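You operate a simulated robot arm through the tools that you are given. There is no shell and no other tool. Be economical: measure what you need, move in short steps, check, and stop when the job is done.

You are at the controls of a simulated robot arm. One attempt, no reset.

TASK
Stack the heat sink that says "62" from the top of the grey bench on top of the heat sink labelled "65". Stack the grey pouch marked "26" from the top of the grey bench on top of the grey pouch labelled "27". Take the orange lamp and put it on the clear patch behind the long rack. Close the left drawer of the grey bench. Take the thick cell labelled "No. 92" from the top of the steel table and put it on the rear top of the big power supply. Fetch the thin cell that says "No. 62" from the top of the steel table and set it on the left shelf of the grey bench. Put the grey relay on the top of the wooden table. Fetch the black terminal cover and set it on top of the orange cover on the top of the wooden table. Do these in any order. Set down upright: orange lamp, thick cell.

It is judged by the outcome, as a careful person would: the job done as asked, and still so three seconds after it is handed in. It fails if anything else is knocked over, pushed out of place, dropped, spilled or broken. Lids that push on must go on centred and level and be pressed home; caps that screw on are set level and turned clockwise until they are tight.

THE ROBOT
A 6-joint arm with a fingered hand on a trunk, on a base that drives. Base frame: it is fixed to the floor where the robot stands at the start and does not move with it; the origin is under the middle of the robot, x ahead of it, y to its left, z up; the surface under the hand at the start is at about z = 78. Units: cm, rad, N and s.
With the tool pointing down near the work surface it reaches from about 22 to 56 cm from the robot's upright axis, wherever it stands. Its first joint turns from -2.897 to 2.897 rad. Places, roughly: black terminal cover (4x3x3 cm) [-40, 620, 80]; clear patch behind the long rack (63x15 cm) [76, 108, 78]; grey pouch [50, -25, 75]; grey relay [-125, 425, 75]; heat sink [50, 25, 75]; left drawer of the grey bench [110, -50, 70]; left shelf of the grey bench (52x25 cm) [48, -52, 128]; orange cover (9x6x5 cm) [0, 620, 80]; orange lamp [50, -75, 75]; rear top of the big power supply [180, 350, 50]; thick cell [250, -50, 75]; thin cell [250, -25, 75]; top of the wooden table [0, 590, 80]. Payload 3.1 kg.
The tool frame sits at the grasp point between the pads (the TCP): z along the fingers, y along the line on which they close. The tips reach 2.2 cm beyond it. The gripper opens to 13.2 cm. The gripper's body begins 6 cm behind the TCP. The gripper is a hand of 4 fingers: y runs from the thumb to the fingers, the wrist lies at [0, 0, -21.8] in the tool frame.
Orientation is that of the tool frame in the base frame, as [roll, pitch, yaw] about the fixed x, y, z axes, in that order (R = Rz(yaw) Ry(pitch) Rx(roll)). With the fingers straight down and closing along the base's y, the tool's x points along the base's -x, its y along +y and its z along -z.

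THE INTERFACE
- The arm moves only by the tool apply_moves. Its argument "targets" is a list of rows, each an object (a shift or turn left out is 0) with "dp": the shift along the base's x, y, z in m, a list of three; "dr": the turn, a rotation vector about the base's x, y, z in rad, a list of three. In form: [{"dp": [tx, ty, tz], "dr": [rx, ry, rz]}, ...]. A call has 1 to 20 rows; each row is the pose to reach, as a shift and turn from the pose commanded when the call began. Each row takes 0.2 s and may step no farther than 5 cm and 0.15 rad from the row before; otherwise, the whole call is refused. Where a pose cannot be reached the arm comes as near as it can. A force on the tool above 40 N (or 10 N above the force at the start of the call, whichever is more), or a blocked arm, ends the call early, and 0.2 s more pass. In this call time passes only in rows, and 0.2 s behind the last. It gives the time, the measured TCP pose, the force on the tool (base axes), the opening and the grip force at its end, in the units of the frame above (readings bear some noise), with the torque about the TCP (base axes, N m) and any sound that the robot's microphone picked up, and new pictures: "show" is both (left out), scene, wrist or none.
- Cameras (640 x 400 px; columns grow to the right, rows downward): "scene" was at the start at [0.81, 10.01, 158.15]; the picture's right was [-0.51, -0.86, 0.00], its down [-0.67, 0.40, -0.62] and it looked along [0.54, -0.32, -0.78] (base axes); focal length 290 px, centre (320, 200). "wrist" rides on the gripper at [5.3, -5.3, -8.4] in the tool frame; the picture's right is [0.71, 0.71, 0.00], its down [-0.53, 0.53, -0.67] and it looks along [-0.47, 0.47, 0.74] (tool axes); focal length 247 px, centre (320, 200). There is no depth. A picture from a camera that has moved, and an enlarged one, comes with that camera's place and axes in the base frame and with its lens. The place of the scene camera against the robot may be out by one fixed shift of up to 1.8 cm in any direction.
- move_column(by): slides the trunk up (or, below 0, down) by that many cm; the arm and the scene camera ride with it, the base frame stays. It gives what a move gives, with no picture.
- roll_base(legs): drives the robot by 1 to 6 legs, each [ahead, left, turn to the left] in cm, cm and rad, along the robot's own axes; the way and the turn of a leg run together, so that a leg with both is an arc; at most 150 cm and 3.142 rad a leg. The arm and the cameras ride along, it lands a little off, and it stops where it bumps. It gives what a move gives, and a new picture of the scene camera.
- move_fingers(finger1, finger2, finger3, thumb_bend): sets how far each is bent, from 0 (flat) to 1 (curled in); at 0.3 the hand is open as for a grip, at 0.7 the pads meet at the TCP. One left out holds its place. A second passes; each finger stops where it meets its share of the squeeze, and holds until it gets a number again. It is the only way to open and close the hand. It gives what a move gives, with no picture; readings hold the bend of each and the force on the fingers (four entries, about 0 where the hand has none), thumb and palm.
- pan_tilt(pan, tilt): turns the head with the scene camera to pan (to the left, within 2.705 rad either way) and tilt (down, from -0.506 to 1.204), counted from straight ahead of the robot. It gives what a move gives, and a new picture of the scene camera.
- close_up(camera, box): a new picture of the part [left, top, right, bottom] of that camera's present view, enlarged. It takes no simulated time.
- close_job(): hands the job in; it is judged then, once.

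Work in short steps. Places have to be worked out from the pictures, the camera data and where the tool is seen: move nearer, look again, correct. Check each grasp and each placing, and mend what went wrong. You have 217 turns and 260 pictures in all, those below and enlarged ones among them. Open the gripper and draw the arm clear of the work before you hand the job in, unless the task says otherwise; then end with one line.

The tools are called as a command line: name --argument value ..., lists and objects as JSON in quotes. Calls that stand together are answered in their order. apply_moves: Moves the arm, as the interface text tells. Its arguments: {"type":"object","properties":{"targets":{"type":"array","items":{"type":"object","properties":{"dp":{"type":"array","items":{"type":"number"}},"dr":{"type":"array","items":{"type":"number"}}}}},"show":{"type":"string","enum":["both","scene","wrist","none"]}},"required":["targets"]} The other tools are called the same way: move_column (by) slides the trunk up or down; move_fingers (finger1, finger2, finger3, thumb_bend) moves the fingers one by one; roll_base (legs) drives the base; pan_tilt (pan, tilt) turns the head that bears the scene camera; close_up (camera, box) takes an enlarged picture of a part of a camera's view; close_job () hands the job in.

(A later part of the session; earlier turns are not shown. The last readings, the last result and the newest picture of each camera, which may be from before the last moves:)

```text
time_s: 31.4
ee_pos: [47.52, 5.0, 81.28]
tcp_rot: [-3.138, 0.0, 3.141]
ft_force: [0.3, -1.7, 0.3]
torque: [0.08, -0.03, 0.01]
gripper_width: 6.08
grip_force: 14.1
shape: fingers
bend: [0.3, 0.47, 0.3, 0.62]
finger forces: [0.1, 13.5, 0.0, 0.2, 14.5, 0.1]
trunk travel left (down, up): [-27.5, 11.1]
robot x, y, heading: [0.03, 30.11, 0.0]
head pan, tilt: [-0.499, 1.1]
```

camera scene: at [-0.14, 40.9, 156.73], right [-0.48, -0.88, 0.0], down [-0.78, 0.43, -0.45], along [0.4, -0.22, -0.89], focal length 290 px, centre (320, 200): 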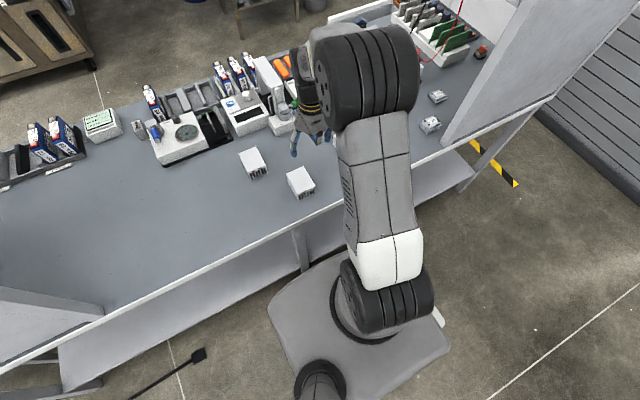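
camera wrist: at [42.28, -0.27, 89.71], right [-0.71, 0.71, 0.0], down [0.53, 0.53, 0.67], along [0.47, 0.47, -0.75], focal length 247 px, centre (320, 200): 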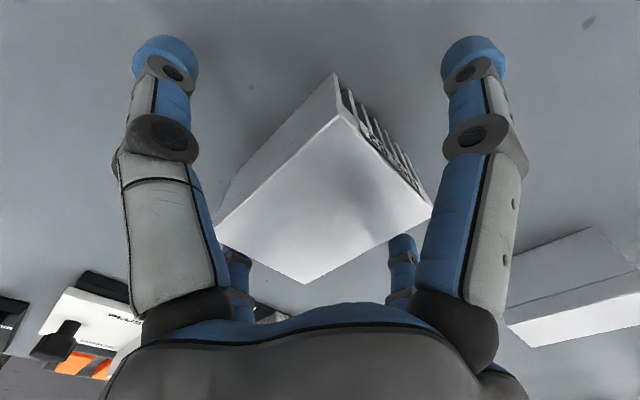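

Held (6.08 cm, 14 N). Lift and carry to about above 65, then look.

apply_moves --targets '[{"dp": [0, 0, 0.03]}, {"dp": [0, 0, 0.07]}, {"dp": [0.01, 0.035, 0.1]}, {"dp": [0.02, 0.075, 0.1]}, {"dp": [0.03, 0.12, 0.1]}, {"dp": [0.03, 0.165, 0.1]}, {"dp": [0.03, 0.21, 0.1]}]' --show "both"

```text
time_s: 33.0
ee_pos: [50.62, 26.08, 91.43]
tcp_rot: [-3.136, 0.001, 3.141]
ft_force: [-0.4, 0.1, -3.0]
torque: [-0.08, 0.03, 0.0]
gripper_width: 6.07
grip_force: 14.1
shape: fingers
bend: [0.3, 0.47, 0.3, 0.62]
finger forces: [0.0, 14.2, 0.1, 0.0, 14.1, 0.0]
trunk travel left (down, up): [-27.5, 11.1]
robot x, y, heading: [-0.17, 30.09, 0.002]
head pan, tilt: [-0.499, 1.1]
camera scene: at [-0.09, 40.78, 156.73], right [-0.48, -0.88, 0.0], down [-0.78, 0.43, -0.45], along [0.4, -0.22, -0.89], focal length 290 px, centre (320, 200)
camera wrist: at [45.24, 20.77, 99.89], right [-0.71, 0.71, 0.0], down [0.53, 0.53, 0.67], along [0.47, 0.47, -0.75], focal length 247 px, centre (320, 200)
```

scene: 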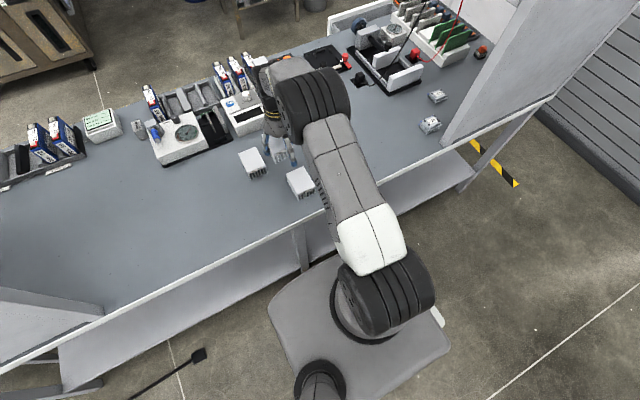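
wrist: 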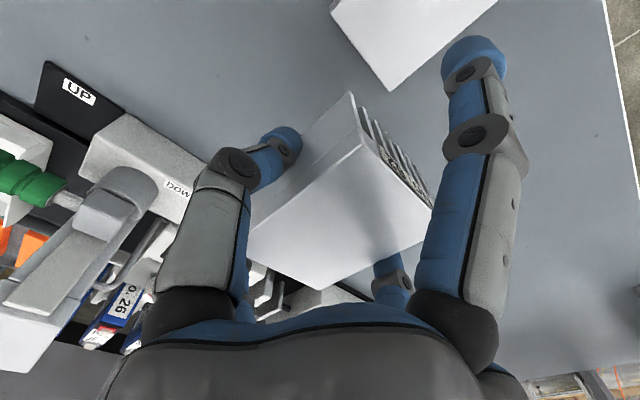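

apply_moves --targets '[{"dp": [0.025, 0.04, 0]}, {"dp": [0.05, 0.08, 0]}]' --show "wrist"

close_up --camera "scene" --box '[190, 110, 350, 210]'

```text
time_s: 33.6
ee_pos: [55.56, 33.93, 91.56]
tcp_rot: [-3.136, -0.001, 3.14]
ft_force: [0.1, 0.5, -2.7]
torque: [-0.04, 0.0, 0.06]
gripper_width: 6.07
grip_force: 14.3
shape: fingers
bend: [0.3, 0.47, 0.3, 0.62]
finger forces: [0.0, 14.3, 0.0, 0.1, 14.1, 0.1]
trunk travel left (down, up): [-27.5, 11.1]
robot x, y, heading: [0.14, 29.63, 0.006]
head pan, tilt: [-0.499, 1.1]
camera wrist: at [50.26, 28.7, 99.87], right [-0.71, 0.71, 0.0], down [0.53, 0.53, 0.66], along [0.47, 0.47, -0.75], focal length 247 px, centre (320, 200)
```

wrist: 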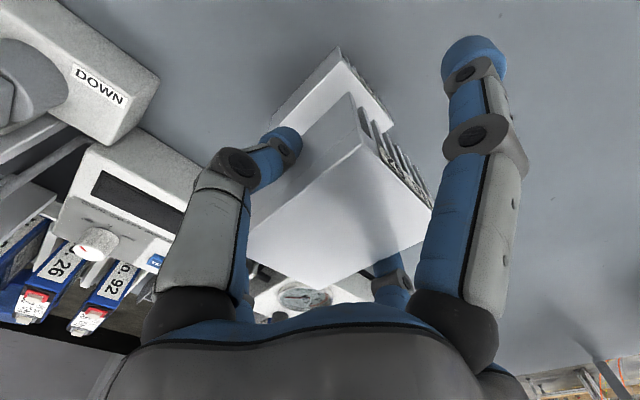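

```text
4.00 times, centred on (270, 160) of scene
camera zoom: at [0.0, 40.7, 156.74], right [-0.48, -0.88, 0.0], down [-0.78, 0.43, -0.45], along [0.4, -0.22, -0.89], focal length 1161 px, centre (520, 360)
```

zoom: 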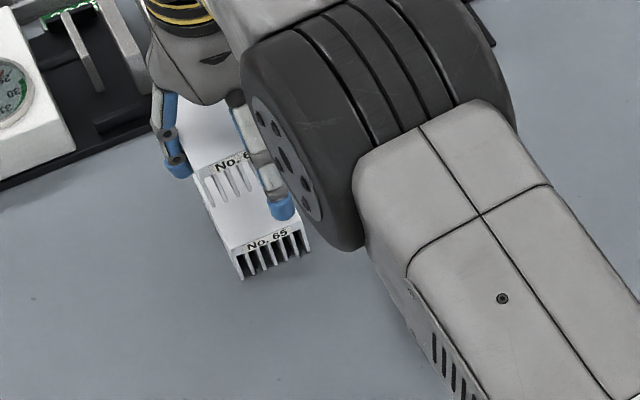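

close_up --camera "wrist" --box '[240, 30, 448, 160]'

```text
3.08 times, centred on (344, 95) of wrist
camera zoom: at [50.26, 28.7, 99.87], right [-0.71, 0.71, 0.0], down [0.53, 0.53, 0.66], along [0.47, 0.47, -0.75], focal length 760 px, centre (246, 523)
```

zoom: 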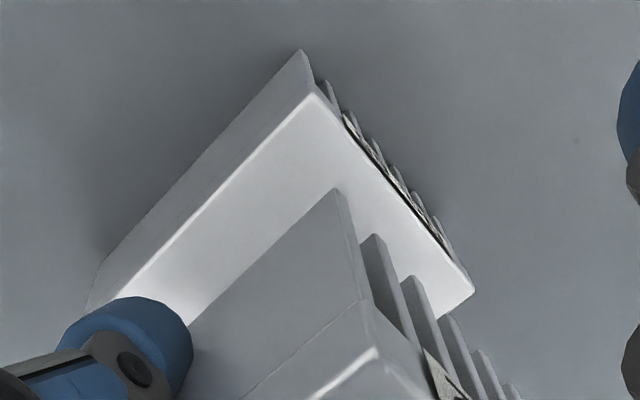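

The held sink has slid about 1 cm toward the fingers; lower corner compare shows it is nearly aligned. I shift (0.15,0.2) and lower.

apply_moves --targets '[{"dp": [0.001, 0.002, -0.02]}, {"dp": [0.001, 0.002, -0.04]}, {"dp": [0.001, 0.002, -0.052]}]' --show "none"

close_up --camera "wrist" --box '[240, 30, 448, 160]'

close_up --camera "scene" --box '[220, 130, 300, 180]'

```text
time_s: 34.4
ee_pos: [55.73, 34.09, 86.01]
tcp_rot: [-3.138, 0.0, 3.14]
ft_force: [0.3, -0.2, -3.3]
torque: [-0.06, 0.0, -0.01]
gripper_width: 6.09
grip_force: 14.0
shape: fingers
bend: [0.3, 0.47, 0.3, 0.62]
finger forces: [0.0, 14.3, 0.0, 0.0, 14.0, 0.1]
trunk travel left (down, up): [-27.5, 11.1]
robot x, y, heading: [-0.17, 29.78, -0.001]
head pan, tilt: [-0.499, 1.1]
```

```text
3.08 times, centred on (344, 95) of wrist
camera zoom: at [50.39, 28.75, 94.42], right [-0.71, 0.71, 0.0], down [0.53, 0.53, 0.67], along [0.47, 0.47, -0.75], focal length 760 px, centre (246, 523)
```

zoom: 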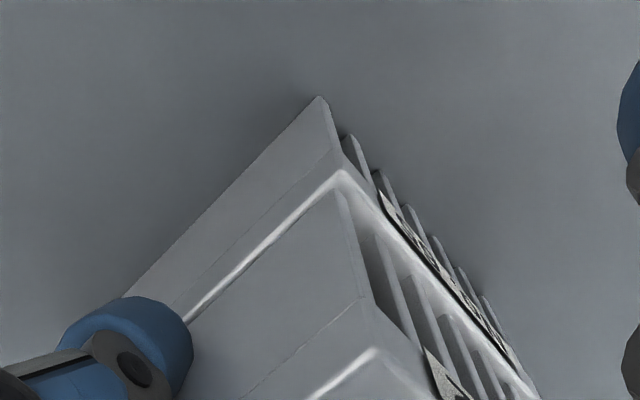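

```text
8.00 times, centred on (260, 155) of scene
camera zoom: at [-0.07, 40.67, 156.74], right [-0.48, -0.88, 0.0], down [-0.78, 0.43, -0.45], along [0.4, -0.22, -0.89], focal length 2322 px, centre (800, 560)
```

zoom: 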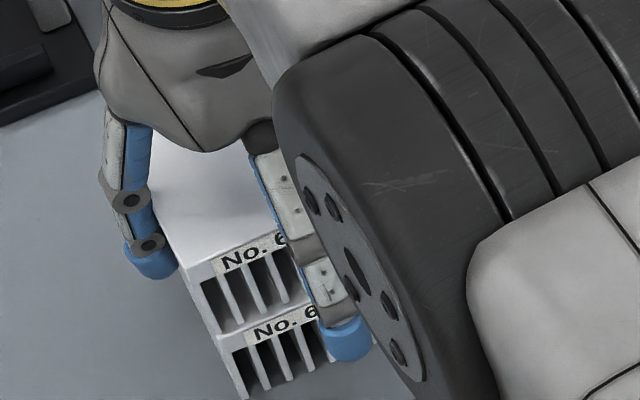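

Aligned. I lower to contact.

apply_moves --targets '[{"dp": [0, 0, -0.003]}, {"dp": [0, 0, -0.005]}, {"dp": [0, 0, -0.007]}, {"dp": [0, 0, -0.009]}]' --show "none"

```text
time_s: 35.4
ee_pos: [55.57, 34.03, 85.45]
tcp_rot: [-3.138, 0.007, -3.141]
ft_force: [1.7, -6.2, 22.3]
torque: [0.15, -0.07, -0.01]
gripper_width: 6.03
grip_force: 17.0
shape: fingers
bend: [0.3, 0.46, 0.3, 0.64]
finger forces: [0.0, 13.8, 0.0, 0.0, 19.6, 0.1]
trunk travel left (down, up): [-27.5, 11.1]
robot x, y, heading: [0.22, 29.83, 0.002]
head pan, tilt: [-0.499, 1.1]
```

apply_moves --targets '[{"dp": [0, 0, 0.003]}]' --show "none"

move_fingers --finger2 0.3 --thumb_bend 0.3

apply_moves --targets '[{"dp": [0, 0, 0.04]}, {"dp": [0, 0, 0.08]}, {"dp": [0, 0, 0.12]}, {"dp": [-0.03, 0, 0.15]}]' --show "wrist"

```text
time_s: 35.8
ee_pos: [55.73, 33.94, 85.44]
tcp_rot: [-3.136, -0.001, 3.141]
ft_force: [3.6, -5.0, 13.0]
torque: [0.01, -0.05, -0.04]
gripper_width: 6.05
grip_force: 16.2
shape: fingers
bend: [0.3, 0.47, 0.3, 0.64]
finger forces: [0.0, 13.4, 0.0, 0.1, 19.1, 0.0]
trunk travel left (down, up): [-27.5, 11.1]
robot x, y, heading: [-0.11, 29.77, -0.001]
head pan, tilt: [-0.499, 1.1]
```

```text
time_s: 36.8
ee_pos: [55.69, 34.11, 85.46]
tcp_rot: [-3.138, 0.0, 3.141]
ft_force: [0.3, 0.3, -0.1]
torque: [0.01, 0.04, 0.03]
gripper_width: 8.76
grip_force: 0.0
shape: fingers
bend: [0.3, 0.3, 0.3, 0.3]
finger forces: [0.1, 0.0, 0.1, 0.0, 0.0, 0.0]
trunk travel left (down, up): [-27.5, 11.1]
robot x, y, heading: [0.15, 29.8, 0.001]
head pan, tilt: [-0.499, 1.1]
```

```text
time_s: 37.8
ee_pos: [52.6, 34.0, 100.52]
tcp_rot: [-3.137, 0.002, -3.142]
ft_force: [-0.6, -0.4, -0.8]
torque: [0.0, 0.01, -0.03]
gripper_width: 8.76
grip_force: 0.1
shape: fingers
bend: [0.3, 0.3, 0.3, 0.3]
finger forces: [0.0, 0.0, 0.0, 0.1, 0.0, 0.0]
trunk travel left (down, up): [-27.5, 11.1]
robot x, y, heading: [-0.12, 29.87, 0.001]
head pan, tilt: [-0.499, 1.1]
camera wrist: at [47.24, 28.74, 108.9], right [-0.71, 0.71, 0.0], down [0.53, 0.53, 0.67], along [0.47, 0.47, -0.75], focal length 247 px, centre (320, 200)
```

wrist: 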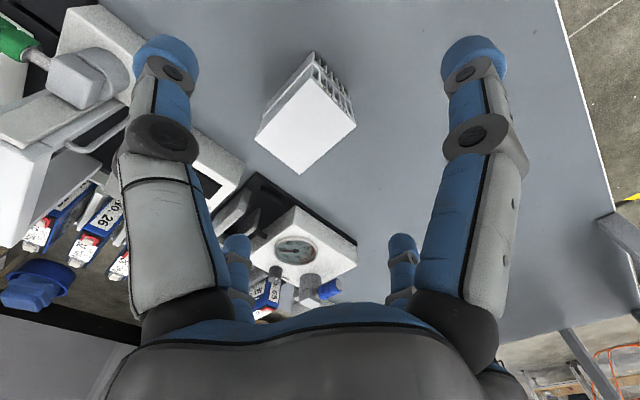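

Heat sinks stacked. I retract the arm and drive right along the bench to inspect its -y end and the lamp.

apply_moves --targets '[{"dp": [-0.04, 0, 0.02]}, {"dp": [-0.08, 0, 0.04]}, {"dp": [-0.12, -0.01, 0.05]}, {"dp": [-0.16, -0.03, 0.05]}, {"dp": [-0.19, -0.05, 0.05]}]' --show "none"

pan_tilt --pan -1.4 --tilt 0.7

```text
time_s: 39.0
ee_pos: [33.48, 29.01, 105.46]
tcp_rot: [-3.138, 0.001, -3.14]
ft_force: [-0.9, -0.5, 0.7]
torque: [0.01, 0.0, -0.03]
gripper_width: 8.76
grip_force: 0.1
shape: fingers
bend: [0.3, 0.3, 0.3, 0.3]
finger forces: [0.0, 0.0, 0.0, 0.0, 0.0, 0.0]
trunk travel left (down, up): [-27.5, 11.1]
robot x, y, heading: [0.51, 30.01, -0.001]
head pan, tilt: [-0.499, 1.1]
```

```text
time_s: 40.2
ee_pos: [33.61, 28.98, 105.49]
tcp_rot: [-3.137, -0.001, 3.14]
ft_force: [-0.6, 0.7, -0.1]
torque: [0.01, -0.01, -0.04]
gripper_width: 8.76
grip_force: 0.0
shape: fingers
bend: [0.3, 0.3, 0.3, 0.3]
finger forces: [0.0, 0.0, 0.0, 0.0, 0.0, 0.0]
trunk travel left (down, up): [-27.5, 11.1]
robot x, y, heading: [0.08, 29.8, 0.002]
head pan, tilt: [-1.4, 0.7]
camera scene: at [-4.23, 35.3, 159.74], right [-0.99, -0.17, 0.0], down [-0.11, 0.63, -0.76], along [0.13, -0.75, -0.64], focal length 290 px, centre (320, 200)
```

scene: 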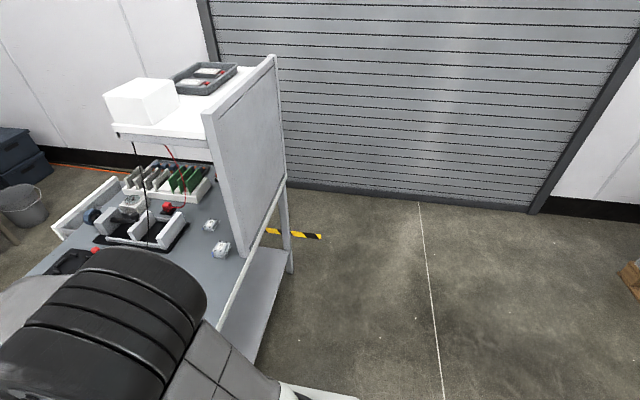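

pan_tilt --pan -2.6 --tilt 0.8

```text
time_s: 41.6
ee_pos: [33.57, 29.01, 105.61]
tcp_rot: [-3.14, 0.0, 3.141]
ft_force: [-0.1, -0.8, 0.3]
torque: [-0.02, -0.02, -0.05]
gripper_width: 8.76
grip_force: 0.1
shape: fingers
bend: [0.3, 0.3, 0.3, 0.3]
finger forces: [0.0, 0.0, 0.0, 0.0, 0.0, 0.1]
trunk travel left (down, up): [-27.5, 11.1]
robot x, y, heading: [0.11, 29.82, 0.001]
head pan, tilt: [-2.601, 0.799]
camera scene: at [-12.6, 39.51, 158.92], right [-0.52, 0.86, 0.0], down [0.61, 0.37, -0.7], along [-0.6, -0.36, -0.72], focal length 290 px, centre (320, 200)
```

scene: 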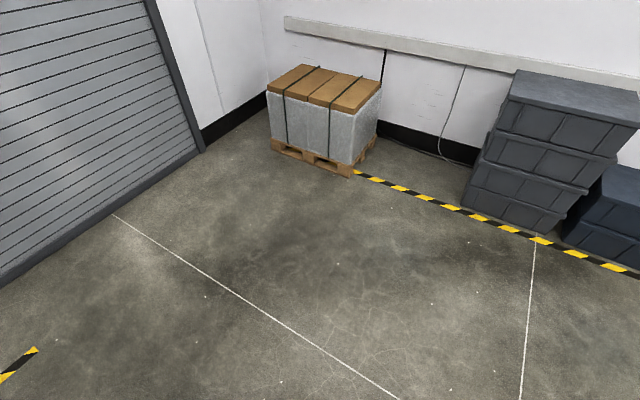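

Clear behind. I back off, drive right past the bench end, and turn left to face +y.

roll_base --legs '[[-28, 0, 0], [0, -145, 0], [0, 0, 1.5708]]'

pan_tilt --pan -0.7 --tilt 0.6

```text
time_s: 54.1
ee_pos: [-27.38, -80.14, 105.55]
tcp_rot: [-3.137, 0.0, -1.589]
ft_force: [-0.1, 0.6, -1.0]
torque: [-0.05, 0.02, 0.02]
gripper_width: 8.77
grip_force: 0.0
shape: fingers
bend: [0.3, 0.3, 0.3, 0.3]
finger forces: [0.0, 0.0, 0.0, 0.0, 0.0, 0.0]
trunk travel left (down, up): [-27.5, 11.1]
robot x, y, heading: [-28.93, -113.87, 1.549]
head pan, tilt: [-2.601, 0.799]
camera scene: at [-39.31, -127.35, 158.92], right [-0.87, -0.5, 0.0], down [-0.36, 0.62, -0.7], along [0.35, -0.6, -0.72], focal length 290 px, centre (320, 200)
```

scene: 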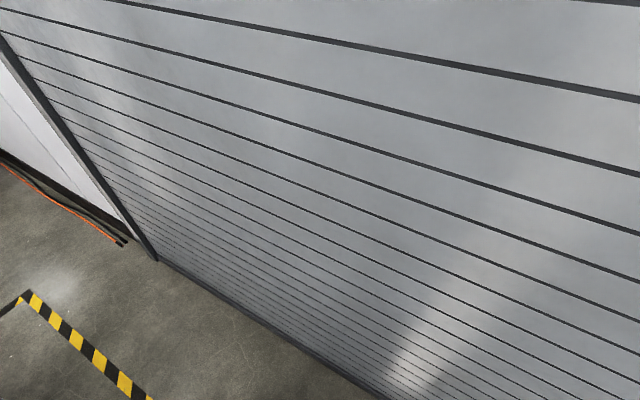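

```text
time_s: 56.0
ee_pos: [-27.28, -80.22, 105.46]
tcp_rot: [-3.14, -0.001, -1.59]
ft_force: [-0.2, 0.4, -0.1]
torque: [0.0, -0.03, 0.01]
gripper_width: 8.75
grip_force: 0.1
shape: fingers
bend: [0.3, 0.3, 0.3, 0.3]
finger forces: [0.1, 0.0, 0.0, 0.0, 0.0, 0.0]
trunk travel left (down, up): [-27.5, 11.1]
robot x, y, heading: [-28.2, -114.01, 1.553]
head pan, tilt: [-0.7, 0.6]
camera scene: at [-37.5, -113.7, 160.61], right [0.75, -0.66, 0.0], down [-0.37, -0.42, -0.83], along [0.54, 0.62, -0.56], focal length 290 px, centre (320, 200)
```

scene: 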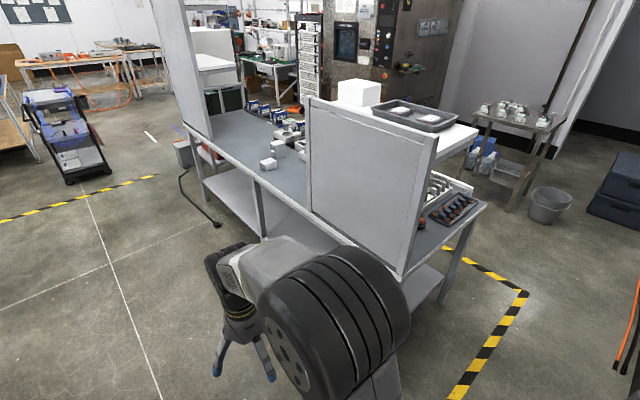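

The end side is open; lamp at about (61,-68). I back 15 cm, go right 90 cm, and look.

roll_base --legs '[[-15, 0, 0.02], [0, -91, 0]]'

pan_tilt --pan -0.1 --tilt 0.8

```text
time_s: 61.7
ee_pos: [62.92, -94.51, 105.5]
tcp_rot: [-3.139, -0.002, -1.562]
ft_force: [-0.5, 0.3, -0.4]
torque: [0.01, 0.02, -0.01]
gripper_width: 8.74
grip_force: 0.0
shape: fingers
bend: [0.3, 0.3, 0.3, 0.3]
finger forces: [0.0, 0.0, 0.1, 0.1, 0.0, 0.1]
trunk travel left (down, up): [-27.5, 11.1]
robot x, y, heading: [62.19, -128.17, 1.574]
head pan, tilt: [-0.7, 0.6]
camera scene: at [53.52, -128.37, 160.61], right [0.77, -0.64, 0.0], down [-0.36, -0.43, -0.82], along [0.53, 0.63, -0.57], focal length 290 px, centre (320, 200)
```

scene: 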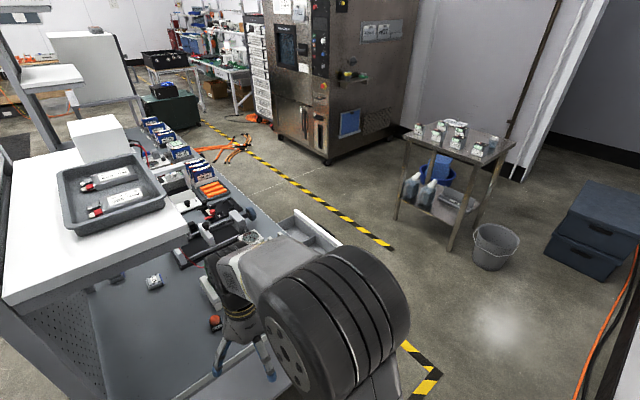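

```text
time_s: 62.7
ee_pos: [62.75, -94.73, 105.6]
tcp_rot: [-3.138, 0.0, -1.564]
ft_force: [0.3, 0.8, -0.1]
torque: [0.03, 0.03, 0.01]
gripper_width: 8.76
grip_force: 0.1
shape: fingers
bend: [0.3, 0.3, 0.3, 0.3]
finger forces: [0.1, 0.1, 0.1, 0.1, 0.1, 0.0]
trunk travel left (down, up): [-27.5, 11.1]
robot x, y, heading: [61.95, -128.43, 1.573]
head pan, tilt: [-0.099, 0.799]
camera scene: at [48.58, -127.13, 158.92], right [1.0, -0.09, 0.0], down [-0.07, -0.71, -0.7], along [0.07, 0.69, -0.72], focal length 290 px, centre (320, 200)
```

scene: 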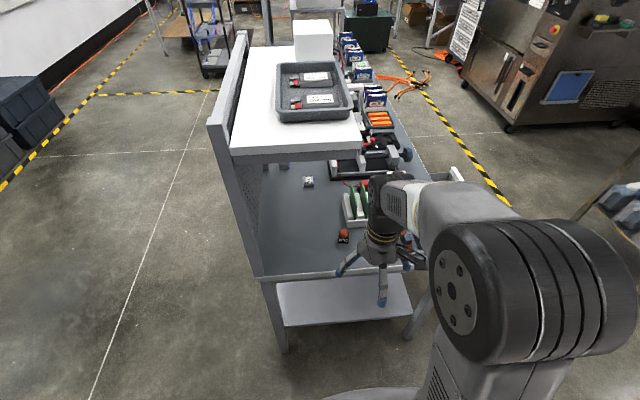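

close_up --camera "scene" --box '[240, 150, 440, 275]'

close_up --camera "scene" --box '[210, 30, 410, 155]'

```text
3.20 times, centred on (340, 212) of scene
camera zoom: at [48.58, -127.13, 158.92], right [1.0, -0.09, 0.0], down [-0.07, -0.71, -0.7], along [0.07, 0.69, -0.72], focal length 929 px, centre (256, 160)
```

zoom: 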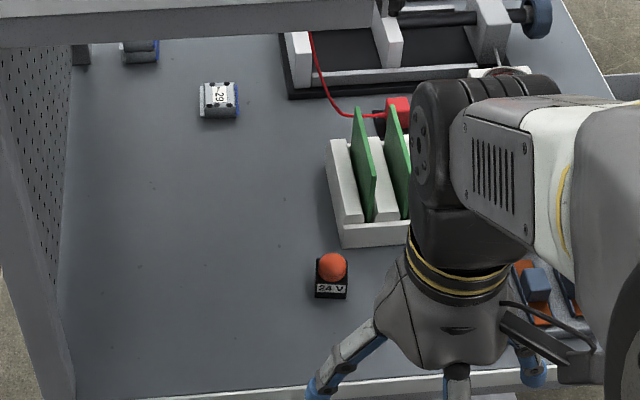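

```text
3.20 times, centred on (310, 92) of scene
camera zoom: at [48.58, -127.13, 158.92], right [1.0, -0.09, 0.0], down [-0.07, -0.71, -0.7], along [0.07, 0.69, -0.72], focal length 929 px, centre (352, 544)
```

zoom: 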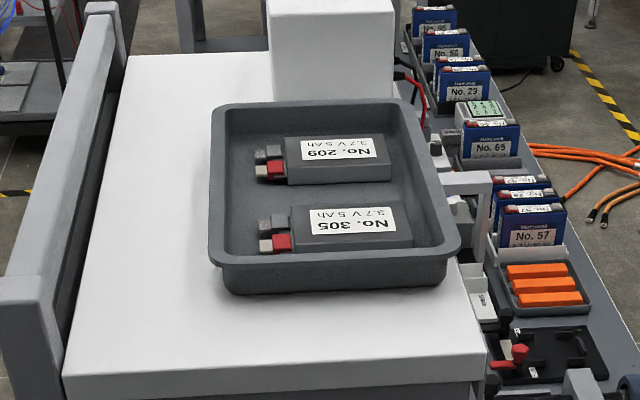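

Lamp base is at about (62.6,-69), near a PCB rack. I roll 9 cm ahead, and move the hand above the lamp to look.

roll_base --legs '[[9, 0, 0]]'

apply_moves --targets '[{"dp": [0, 0.04, -0.02]}, {"dp": [0, 0.08, -0.04]}, {"dp": [0, 0.12, -0.06]}]' --show "wrist"

```text
time_s: 63.8
ee_pos: [62.78, -85.67, 105.58]
tcp_rot: [-3.138, -0.001, -1.564]
ft_force: [1.2, -0.2, -0.6]
torque: [0.0, 0.04, 0.0]
gripper_width: 8.72
grip_force: 0.1
shape: fingers
bend: [0.3, 0.3, 0.3, 0.3]
finger forces: [0.0, 0.1, 0.0, 0.0, 0.0, 0.0]
trunk travel left (down, up): [-27.5, 11.1]
robot x, y, heading: [62.19, -119.48, 1.575]
head pan, tilt: [-0.099, 0.799]
camera scene: at [48.51, -118.13, 158.92], right [1.0, -0.09, 0.0], down [-0.07, -0.71, -0.7], along [0.07, 0.69, -0.72], focal length 290 px, centre (320, 200)
```

scene: 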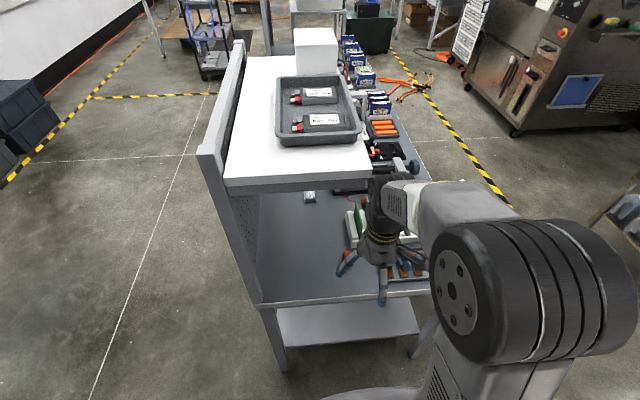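

```text
time_s: 64.8
ee_pos: [64.54, -72.66, 98.56]
tcp_rot: [3.135, -0.015, -1.582]
ft_force: [-4.7, -0.8, 0.9]
torque: [0.07, -0.54, 0.03]
gripper_width: 8.75
grip_force: 0.1
shape: fingers
bend: [0.3, 0.3, 0.3, 0.3]
finger forces: [0.0, 0.0, 0.1, 0.0, 0.0, 0.1]
trunk travel left (down, up): [-27.5, 11.1]
robot x, y, heading: [62.25, -119.56, 1.567]
head pan, tilt: [-0.099, 0.799]
stopped in row 3: the arm was blocked; the commanded pose is now the measured one
camera wrist: at [69.85, -77.99, 107.08], right [-0.71, -0.7, 0.01], down [-0.52, 0.54, 0.66], along [-0.47, 0.47, -0.75], focal length 247 px, centre (320, 200)
```

wrist: 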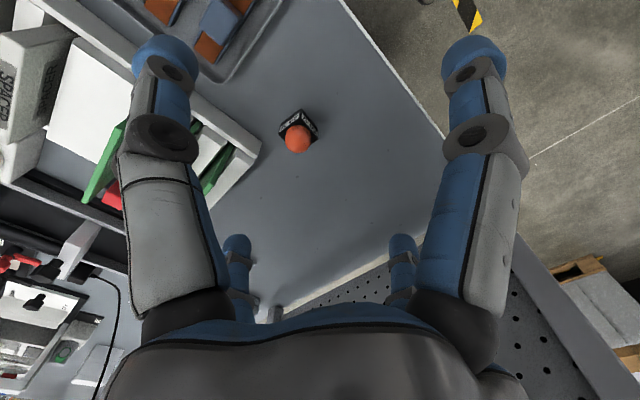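

The wrist touched the shelf edge. I back away, then move the base to the +x side and come in lower, under the shelf level.

apply_moves --targets '[{"dp": [0.02, -0.03, 0]}, {"dp": [0.03, -0.07, 0]}, {"dp": [0.03, -0.12, 0]}]' --show "none"

roll_base --legs '[[0, -22, 0]]'

```text
time_s: 65.6
ee_pos: [66.42, -85.73, 99.34]
tcp_rot: [-3.135, -0.002, -1.574]
ft_force: [-0.2, -0.6, -0.6]
torque: [-0.02, 0.01, 0.03]
gripper_width: 8.76
grip_force: 0.1
shape: fingers
bend: [0.3, 0.3, 0.3, 0.3]
finger forces: [0.1, 0.0, 0.1, 0.0, 0.0, 0.0]
trunk travel left (down, up): [-27.5, 11.1]
robot x, y, heading: [62.4, -119.4, 1.572]
head pan, tilt: [-0.099, 0.799]
```

```text
time_s: 67.3
ee_pos: [88.74, -85.5, 99.15]
tcp_rot: [-3.137, -0.009, -1.573]
ft_force: [-0.2, 0.0, -0.5]
torque: [-0.01, 0.01, 0.0]
gripper_width: 8.74
grip_force: 0.0
shape: fingers
bend: [0.3, 0.3, 0.3, 0.3]
finger forces: [0.0, 0.0, 0.0, 0.1, 0.0, 0.0]
trunk travel left (down, up): [-27.5, 11.1]
robot x, y, heading: [84.78, -119.2, 1.578]
head pan, tilt: [-0.099, 0.799]
camera scene: at [71.17, -118.08, 158.93], right [1.0, -0.1, 0.0], down [-0.07, -0.71, -0.7], along [0.07, 0.69, -0.72], focal length 290 px, centre (320, 200)
```

scene: 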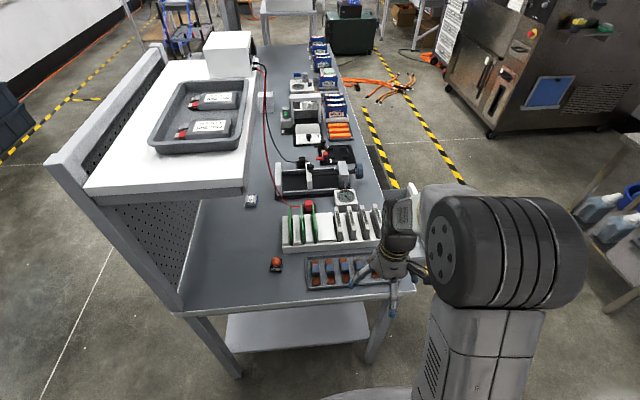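

Lamp base is near (62,-67). I roll 6 cm ahead and come in low.

roll_base --legs '[[6, 0, 0]]'

apply_moves --targets '[{"dp": [-0.045, 0, -0.02]}, {"dp": [-0.09, -0.005, -0.04]}, {"dp": [-0.135, -0.005, -0.06]}, {"dp": [-0.18, -0.005, -0.08]}, {"dp": [-0.225, 0, -0.095]}]' --show "wrist"

```text
time_s: 68.3
ee_pos: [88.74, -79.32, 99.28]
tcp_rot: [-3.138, -0.01, -1.573]
ft_force: [-0.9, 0.4, 0.0]
torque: [0.0, 0.04, 0.04]
gripper_width: 8.77
grip_force: 0.1
shape: fingers
bend: [0.3, 0.3, 0.3, 0.3]
finger forces: [0.0, 0.0, 0.0, 0.1, 0.1, 0.0]
trunk travel left (down, up): [-27.5, 11.1]
robot x, y, heading: [84.38, -112.98, 1.578]
head pan, tilt: [-0.099, 0.799]
camera scene: at [71.03, -111.8, 158.92], right [1.0, -0.1, 0.0], down [-0.07, -0.71, -0.7], along [0.07, 0.69, -0.72], focal length 290 px, centre (320, 200)
```

scene: 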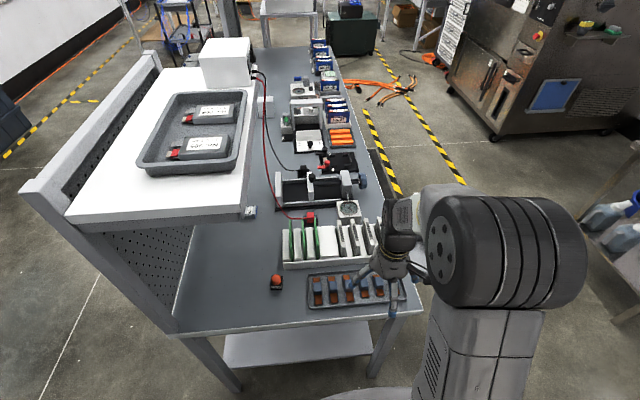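

```text
time_s: 69.5
ee_pos: [66.09, -79.27, 89.81]
tcp_rot: [-3.135, -0.007, -1.572]
ft_force: [0.0, 0.3, -0.6]
torque: [-0.04, 0.01, -0.01]
gripper_width: 8.76
grip_force: 0.0
shape: fingers
bend: [0.3, 0.3, 0.3, 0.3]
finger forces: [0.0, 0.0, 0.0, 0.1, 0.1, 0.0]
trunk travel left (down, up): [-27.5, 11.1]
robot x, y, heading: [84.59, -113.46, 1.572]
head pan, tilt: [-0.099, 0.799]
camera wrist: at [71.3, -84.6, 98.3], right [-0.71, -0.71, 0.0], down [-0.53, 0.53, 0.66], along [-0.47, 0.47, -0.75], focal length 247 px, centre (320, 200)
```

wrist: 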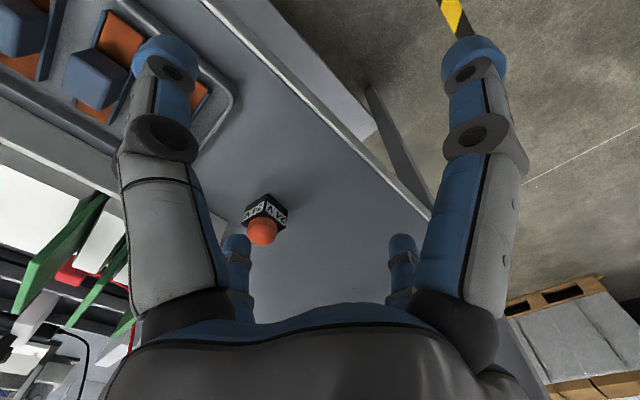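

close_up --camera "wrist" --box '[220, 170, 316, 230]'

```text
6.67 times, centred on (268, 200) of wrist
camera zoom: at [71.3, -84.6, 98.3], right [-0.71, -0.71, 0.0], down [-0.53, 0.53, 0.66], along [-0.47, 0.47, -0.75], focal length 1646 px, centre (667, 200)
```

zoom: 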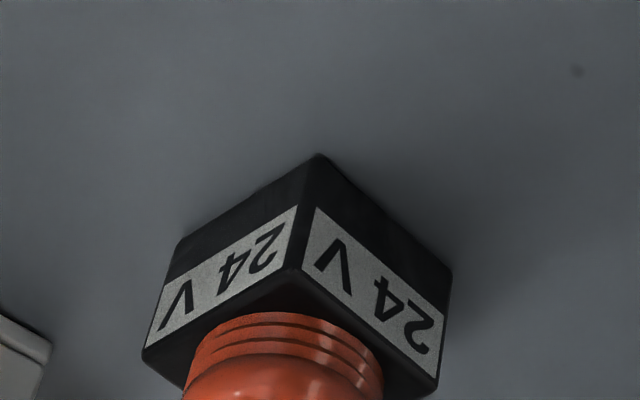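

Lamp base (3.3 cm cube) is centred at (62.05,-67.05). I move over it and descend.

apply_moves --targets '[{"dp": [-0.015, 0.04, 0]}, {"dp": [-0.03, 0.08, 0]}, {"dp": [-0.0405, 0.1225, 0]}, {"dp": [-0.0405, 0.1225, -0.03]}, {"dp": [-0.0405, 0.1225, -0.055]}]' --show "both"

```text
time_s: 70.7
ee_pos: [62.09, -66.88, 84.17]
tcp_rot: [-3.137, -0.006, -1.574]
ft_force: [-0.1, -1.4, -0.4]
torque: [0.0, 0.02, 0.02]
gripper_width: 8.77
grip_force: 0.1
shape: fingers
bend: [0.3, 0.3, 0.3, 0.3]
finger forces: [0.1, 0.0, 0.1, 0.0, 0.0, 0.1]
trunk travel left (down, up): [-27.5, 11.1]
robot x, y, heading: [84.8, -113.55, 1.571]
head pan, tilt: [-0.099, 0.799]
camera scene: at [70.99, -111.99, 158.92], right [1.0, -0.1, 0.0], down [-0.07, -0.71, -0.7], along [0.07, 0.69, -0.72], focal length 290 px, centre (320, 200)
camera wrist: at [67.43, -72.26, 92.62], right [-0.71, -0.71, 0.0], down [-0.53, 0.53, 0.66], along [-0.47, 0.47, -0.75], focal length 247 px, centre (320, 200)
```

scene: 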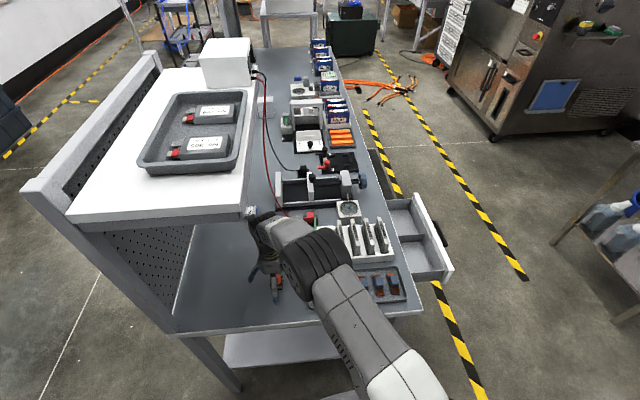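
wrist: 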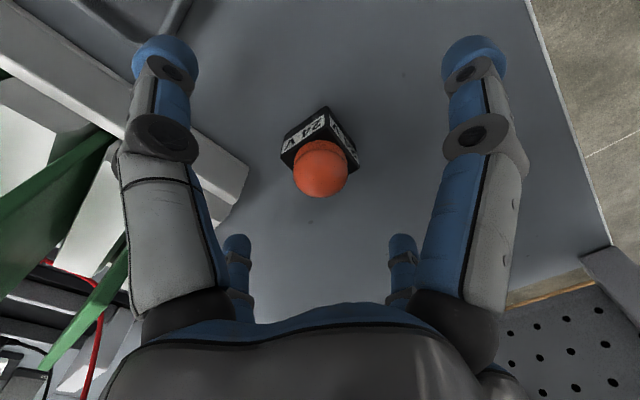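

apply_moves --targets '[{"dp": [0, 0, -0.015]}, {"dp": [0, 0, -0.031]}]' --show "none"

move_fingers --finger2 0.75 --thumb_bend 0.7

close_up --camera "wrist" --box '[160, 50, 480, 250]'

```text
time_s: 71.3
ee_pos: [62.27, -67.28, 81.13]
tcp_rot: [-3.136, -0.007, -1.572]
ft_force: [0.4, -0.3, -0.4]
torque: [-0.01, 0.0, 0.0]
gripper_width: 8.75
grip_force: 0.1
shape: fingers
bend: [0.3, 0.3, 0.3, 0.3]
finger forces: [0.0, 0.0, 0.1, 0.1, 0.0, 0.0]
trunk travel left (down, up): [-27.5, 11.1]
robot x, y, heading: [84.47, -113.15, 1.569]
head pan, tilt: [-0.099, 0.799]
```

```text
time_s: 72.3
ee_pos: [62.28, -67.17, 81.04]
tcp_rot: [-3.137, -0.008, -1.574]
ft_force: [-0.4, -0.9, 0.1]
torque: [-0.02, -0.03, 0.0]
gripper_width: 6.01
grip_force: 7.9
shape: fingers
bend: [0.3, 0.6, 0.3, 0.63]
finger forces: [0.0, 8.3, 0.0, 0.1, 8.4, 0.1]
trunk travel left (down, up): [-27.5, 11.1]
robot x, y, heading: [84.7, -113.48, 1.574]
head pan, tilt: [-0.099, 0.799]
```

```text
2.00 times, centred on (320, 150) of wrist
camera zoom: at [67.46, -72.46, 89.53], right [-0.71, -0.71, 0.0], down [-0.53, 0.53, 0.66], along [-0.47, 0.47, -0.75], focal length 494 px, centre (320, 300)
```

zoom: 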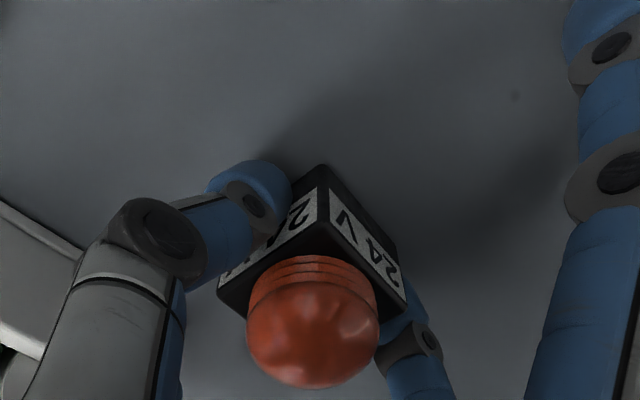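

Lamp held. I lift 8 cm and bring it out past the bench end.

apply_moves --targets '[{"dp": [0, 0, 0.03]}, {"dp": [0, 0, 0.065]}, {"dp": [0.02, -0.04, 0.085]}, {"dp": [0.05, -0.08, 0.09]}, {"dp": [0.09, -0.11, 0.1]}, {"dp": [0.13, -0.13, 0.12]}, {"dp": [0.17, -0.14, 0.15]}, {"dp": [0.21, -0.14, 0.17]}]' --show "wrist"

pan_tilt --pan -1.2 --tilt 0.6

```text
refused: row 4 steps farther than a row can; nothing moved
```

```text
time_s: 73.6
ee_pos: [62.18, -67.16, 81.06]
tcp_rot: [-3.137, -0.007, -1.574]
ft_force: [-0.2, 0.4, 0.0]
torque: [0.0, -0.01, 0.03]
gripper_width: 6.01
grip_force: 9.1
shape: fingers
bend: [0.3, 0.6, 0.3, 0.63]
finger forces: [0.0, 8.3, 0.0, 0.1, 8.4, 0.0]
trunk travel left (down, up): [-27.5, 11.1]
robot x, y, heading: [84.76, -113.04, 1.575]
head pan, tilt: [-1.201, 0.6]
camera scene: at [78.46, -116.86, 160.61], right [0.36, -0.93, 0.0], down [-0.53, -0.21, -0.83], along [0.77, 0.3, -0.56], focal length 290 px, centre (320, 200)
```

scene: 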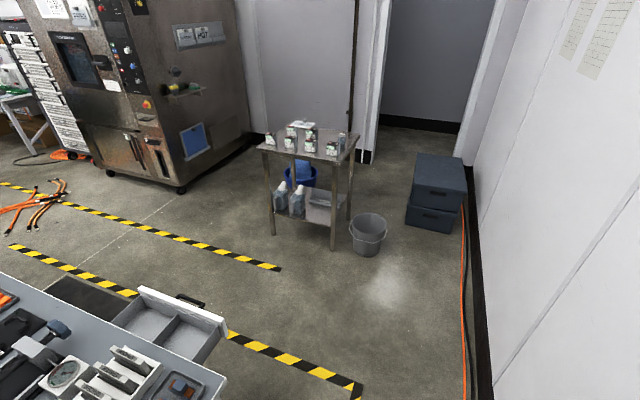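

apply_moves --targets '[{"dp": [0, 0, 0.03]}, {"dp": [0, 0, 0.065]}, {"dp": [0.02, -0.035, 0.085]}, {"dp": [0.045, -0.07, 0.09]}, {"dp": [0.08, -0.1, 0.1]}, {"dp": [0.115, -0.12, 0.12]}, {"dp": [0.15, -0.13, 0.15]}, {"dp": [0.19, -0.13, 0.17]}]' --show "wrist"

```text
time_s: 75.4
ee_pos: [81.38, -80.25, 98.11]
tcp_rot: [-3.138, -0.008, -1.571]
ft_force: [0.5, 0.0, 0.0]
torque: [-0.03, -0.02, 0.0]
gripper_width: 6.02
grip_force: 7.7
shape: fingers
bend: [0.3, 0.6, 0.3, 0.63]
finger forces: [0.0, 8.2, 0.0, 0.0, 8.2, 0.0]
trunk travel left (down, up): [-27.5, 11.1]
robot x, y, heading: [84.55, -112.96, 1.569]
head pan, tilt: [-1.201, 0.6]
camera wrist: at [86.6, -85.48, 106.57], right [-0.71, -0.71, 0.0], down [-0.53, 0.53, 0.66], along [-0.47, 0.47, -0.75], focal length 247 px, centre (320, 200)
```

wrist: 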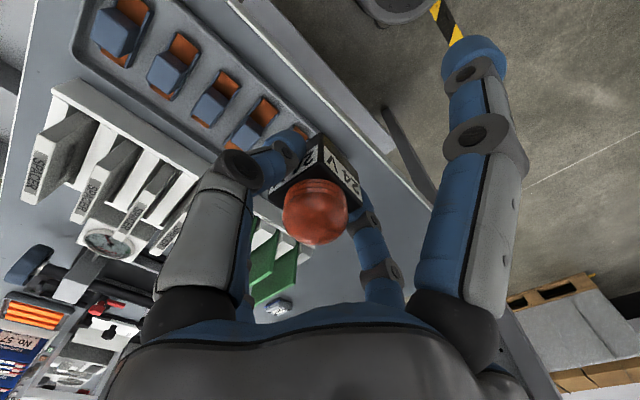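

Lamp held well. I drive around the front: right to x≈152, then ahead along the bench front.

roll_base --legs '[[0, -68, 0], [110, 0, 0], [105, 0, 0]]'

pan_tilt --pan 1.4 --tilt 0.7

```text
time_s: 89.3
ee_pos: [148.98, 132.57, 98.02]
tcp_rot: [-3.136, -0.006, -1.574]
ft_force: [0.3, 0.3, -0.5]
torque: [0.0, 0.01, -0.05]
gripper_width: 5.99
grip_force: 7.6
shape: fingers
bend: [0.3, 0.6, 0.3, 0.63]
finger forces: [0.1, 8.1, 0.0, 0.0, 8.2, 0.0]
trunk travel left (down, up): [-27.5, 11.1]
robot x, y, heading: [152.27, 99.05, 1.566]
head pan, tilt: [-1.201, 0.6]
camera scene: at [145.99, 95.82, 160.61], right [0.36, -0.93, 0.0], down [-0.53, -0.2, -0.83], along [0.77, 0.3, -0.56], focal length 290 px, centre (320, 200)
```

scene: 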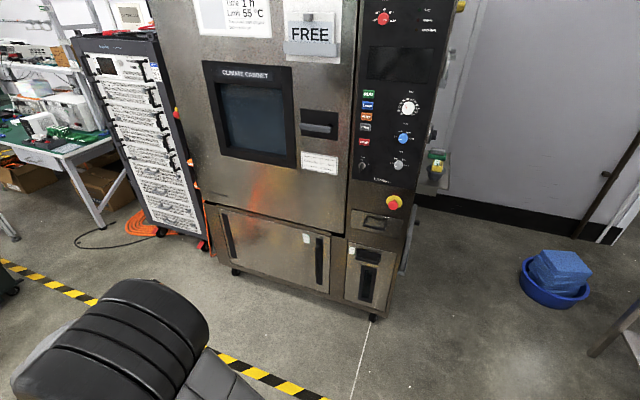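

```text
time_s: 91.6
ee_pos: [148.95, 132.48, 98.05]
tcp_rot: [-3.138, -0.007, -1.576]
ft_force: [-0.8, -0.5, -0.3]
torque: [-0.01, 0.0, 0.02]
gripper_width: 6.03
grip_force: 8.1
shape: fingers
bend: [0.3, 0.6, 0.3, 0.63]
finger forces: [0.0, 8.2, 0.0, 0.0, 8.1, 0.1]
trunk travel left (down, up): [-27.5, 11.1]
robot x, y, heading: [152.38, 99.48, 1.571]
head pan, tilt: [1.4, 0.7]
camera scene: at [129.38, 94.06, 159.75], right [0.17, 0.98, 0.0], down [0.63, -0.11, -0.76], along [-0.75, 0.13, -0.64], focal length 290 px, centre (320, 200)
```

scene: 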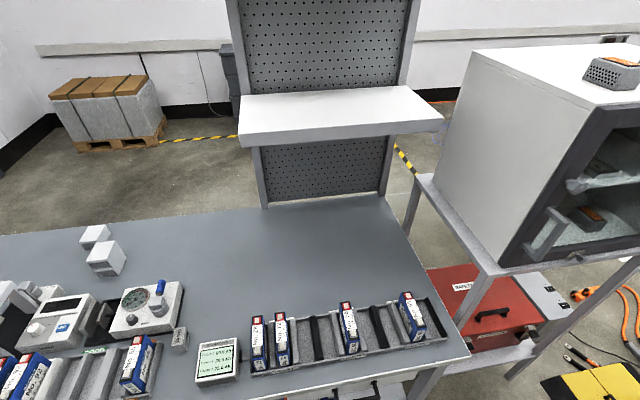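

The patch behind the long rack is free. I raise the lamp, turn left to face the bench, and roll in to x≈130, y≈108.

apply_moves --targets '[{"dp": [0, 0, 0.03]}, {"dp": [0, 0, 0.06]}]' --show "none"

roll_base --legs '[[9, 0, 0], [0, 0, 1.57], [21, 0, 0]]'

pan_tilt --pan 0.0 --tilt 0.95

```text
time_s: 92.2
ee_pos: [148.95, 132.32, 104.13]
tcp_rot: [-3.137, -0.007, -1.576]
ft_force: [-0.4, 0.7, -0.5]
torque: [0.03, -0.02, -0.02]
gripper_width: 6.05
grip_force: 8.5
shape: fingers
bend: [0.3, 0.6, 0.3, 0.63]
finger forces: [0.0, 8.3, 0.0, 0.1, 8.1, 0.0]
trunk travel left (down, up): [-27.5, 11.1]
robot x, y, heading: [152.08, 99.53, 1.566]
head pan, tilt: [1.4, 0.7]
```

```text
time_s: 98.4
ee_pos: [98.43, 105.63, 104.01]
tcp_rot: [-3.137, -0.008, -0.017]
ft_force: [-0.6, -0.2, -0.4]
torque: [0.0, 0.01, -0.02]
gripper_width: 6.01
grip_force: 8.3
shape: fingers
bend: [0.3, 0.6, 0.3, 0.63]
finger forces: [0.0, 8.3, 0.0, 0.0, 8.2, 0.0]
trunk travel left (down, up): [-27.5, 11.1]
robot x, y, heading: [131.48, 108.55, 3.126]
head pan, tilt: [1.4, 0.7]
camera scene: at [135.74, 84.54, 159.75], right [-0.98, 0.18, 0.0], down [0.12, 0.63, -0.76], along [-0.14, -0.75, -0.64], focal length 290 px, centre (320, 200)
```

scene: 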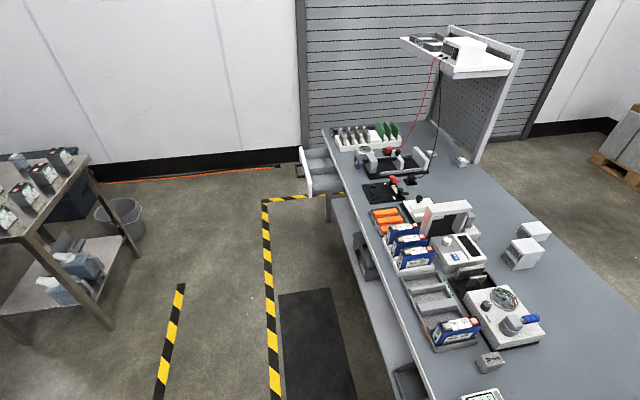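

```text
time_s: 99.9
ee_pos: [98.38, 105.64, 104.03]
tcp_rot: [-3.136, -0.006, -0.018]
ft_force: [0.1, 0.1, -0.7]
torque: [0.01, 0.03, 0.01]
gripper_width: 5.99
grip_force: 8.6
shape: fingers
bend: [0.3, 0.6, 0.3, 0.63]
finger forces: [0.1, 8.2, 0.0, 0.1, 8.2, 0.0]
trunk travel left (down, up): [-27.5, 11.1]
robot x, y, heading: [131.48, 108.58, 3.126]
head pan, tilt: [0.0, 0.949]
camera scene: at [130.16, 92.98, 157.77], right [0.01, 1.0, 0.0], down [0.81, -0.01, -0.58], along [-0.58, 0.01, -0.81], focal length 290 px, centre (320, 200)
```

scene: 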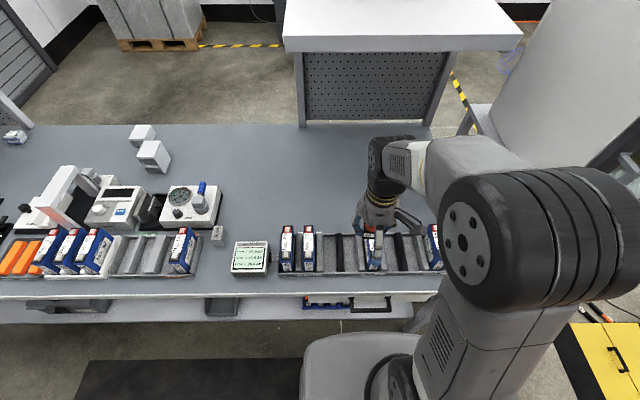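

I carry the lamp to (77,106) and lower it.

apply_moves --targets '[{"dp": [-0.045, 0, 0]}, {"dp": [-0.09, 0, 0]}, {"dp": [-0.135, 0, 0]}, {"dp": [-0.18, 0, 0]}, {"dp": [-0.215, 0, 0]}, {"dp": [-0.215, 0, -0.045]}, {"dp": [-0.215, 0, -0.09]}, {"dp": [-0.215, 0, -0.135]}, {"dp": [-0.215, 0, -0.18]}, {"dp": [-0.215, 0, -0.215]}]' --show "both"

```text
time_s: 102.1
ee_pos: [76.85, 105.91, 82.52]
tcp_rot: [-3.136, -0.004, -0.017]
ft_force: [-0.1, 0.3, -0.2]
torque: [-0.01, 0.0, -0.02]
gripper_width: 6.0
grip_force: 7.8
shape: fingers
bend: [0.3, 0.6, 0.3, 0.63]
finger forces: [0.0, 8.1, 0.0, 0.0, 8.0, 0.0]
trunk travel left (down, up): [-27.5, 11.1]
robot x, y, heading: [131.32, 108.71, 3.128]
head pan, tilt: [0.0, 0.949]
camera scene: at [130.12, 92.98, 157.77], right [0.01, 1.0, 0.0], down [0.81, -0.01, -0.58], along [-0.58, 0.01, -0.81], focal length 290 px, centre (320, 200)
camera wrist: at [82.22, 111.09, 90.88], right [0.69, -0.72, 0.0], down [-0.54, -0.52, 0.66], along [-0.48, -0.46, -0.75], focal length 247 px, centre (320, 200)
```

scene: 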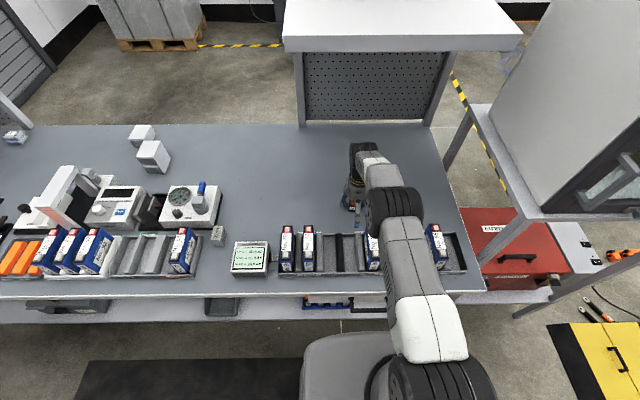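
wrist: 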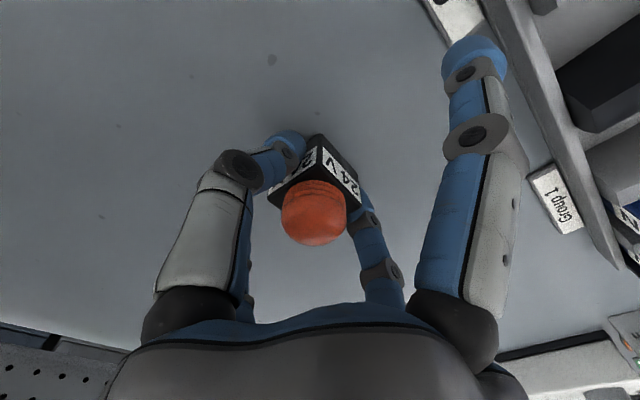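

apply_moves --targets '[{"dp": [0, 0, -0.006]}, {"dp": [0, 0, -0.011]}, {"dp": [0, 0, -0.014]}, {"dp": [0, 0, -0.016]}]' --show "none"

```text
time_s: 103.1
ee_pos: [76.87, 105.79, 81.15]
tcp_rot: [-3.138, -0.006, -0.018]
ft_force: [0.0, 0.6, 2.0]
torque: [-0.08, -0.03, -0.03]
gripper_width: 6.01
grip_force: 8.4
shape: fingers
bend: [0.3, 0.6, 0.3, 0.63]
finger forces: [0.0, 8.1, 0.0, 0.0, 8.7, 0.0]
trunk travel left (down, up): [-27.5, 11.1]
robot x, y, heading: [131.24, 108.8, 3.127]
head pan, tilt: [0.0, 0.949]
```

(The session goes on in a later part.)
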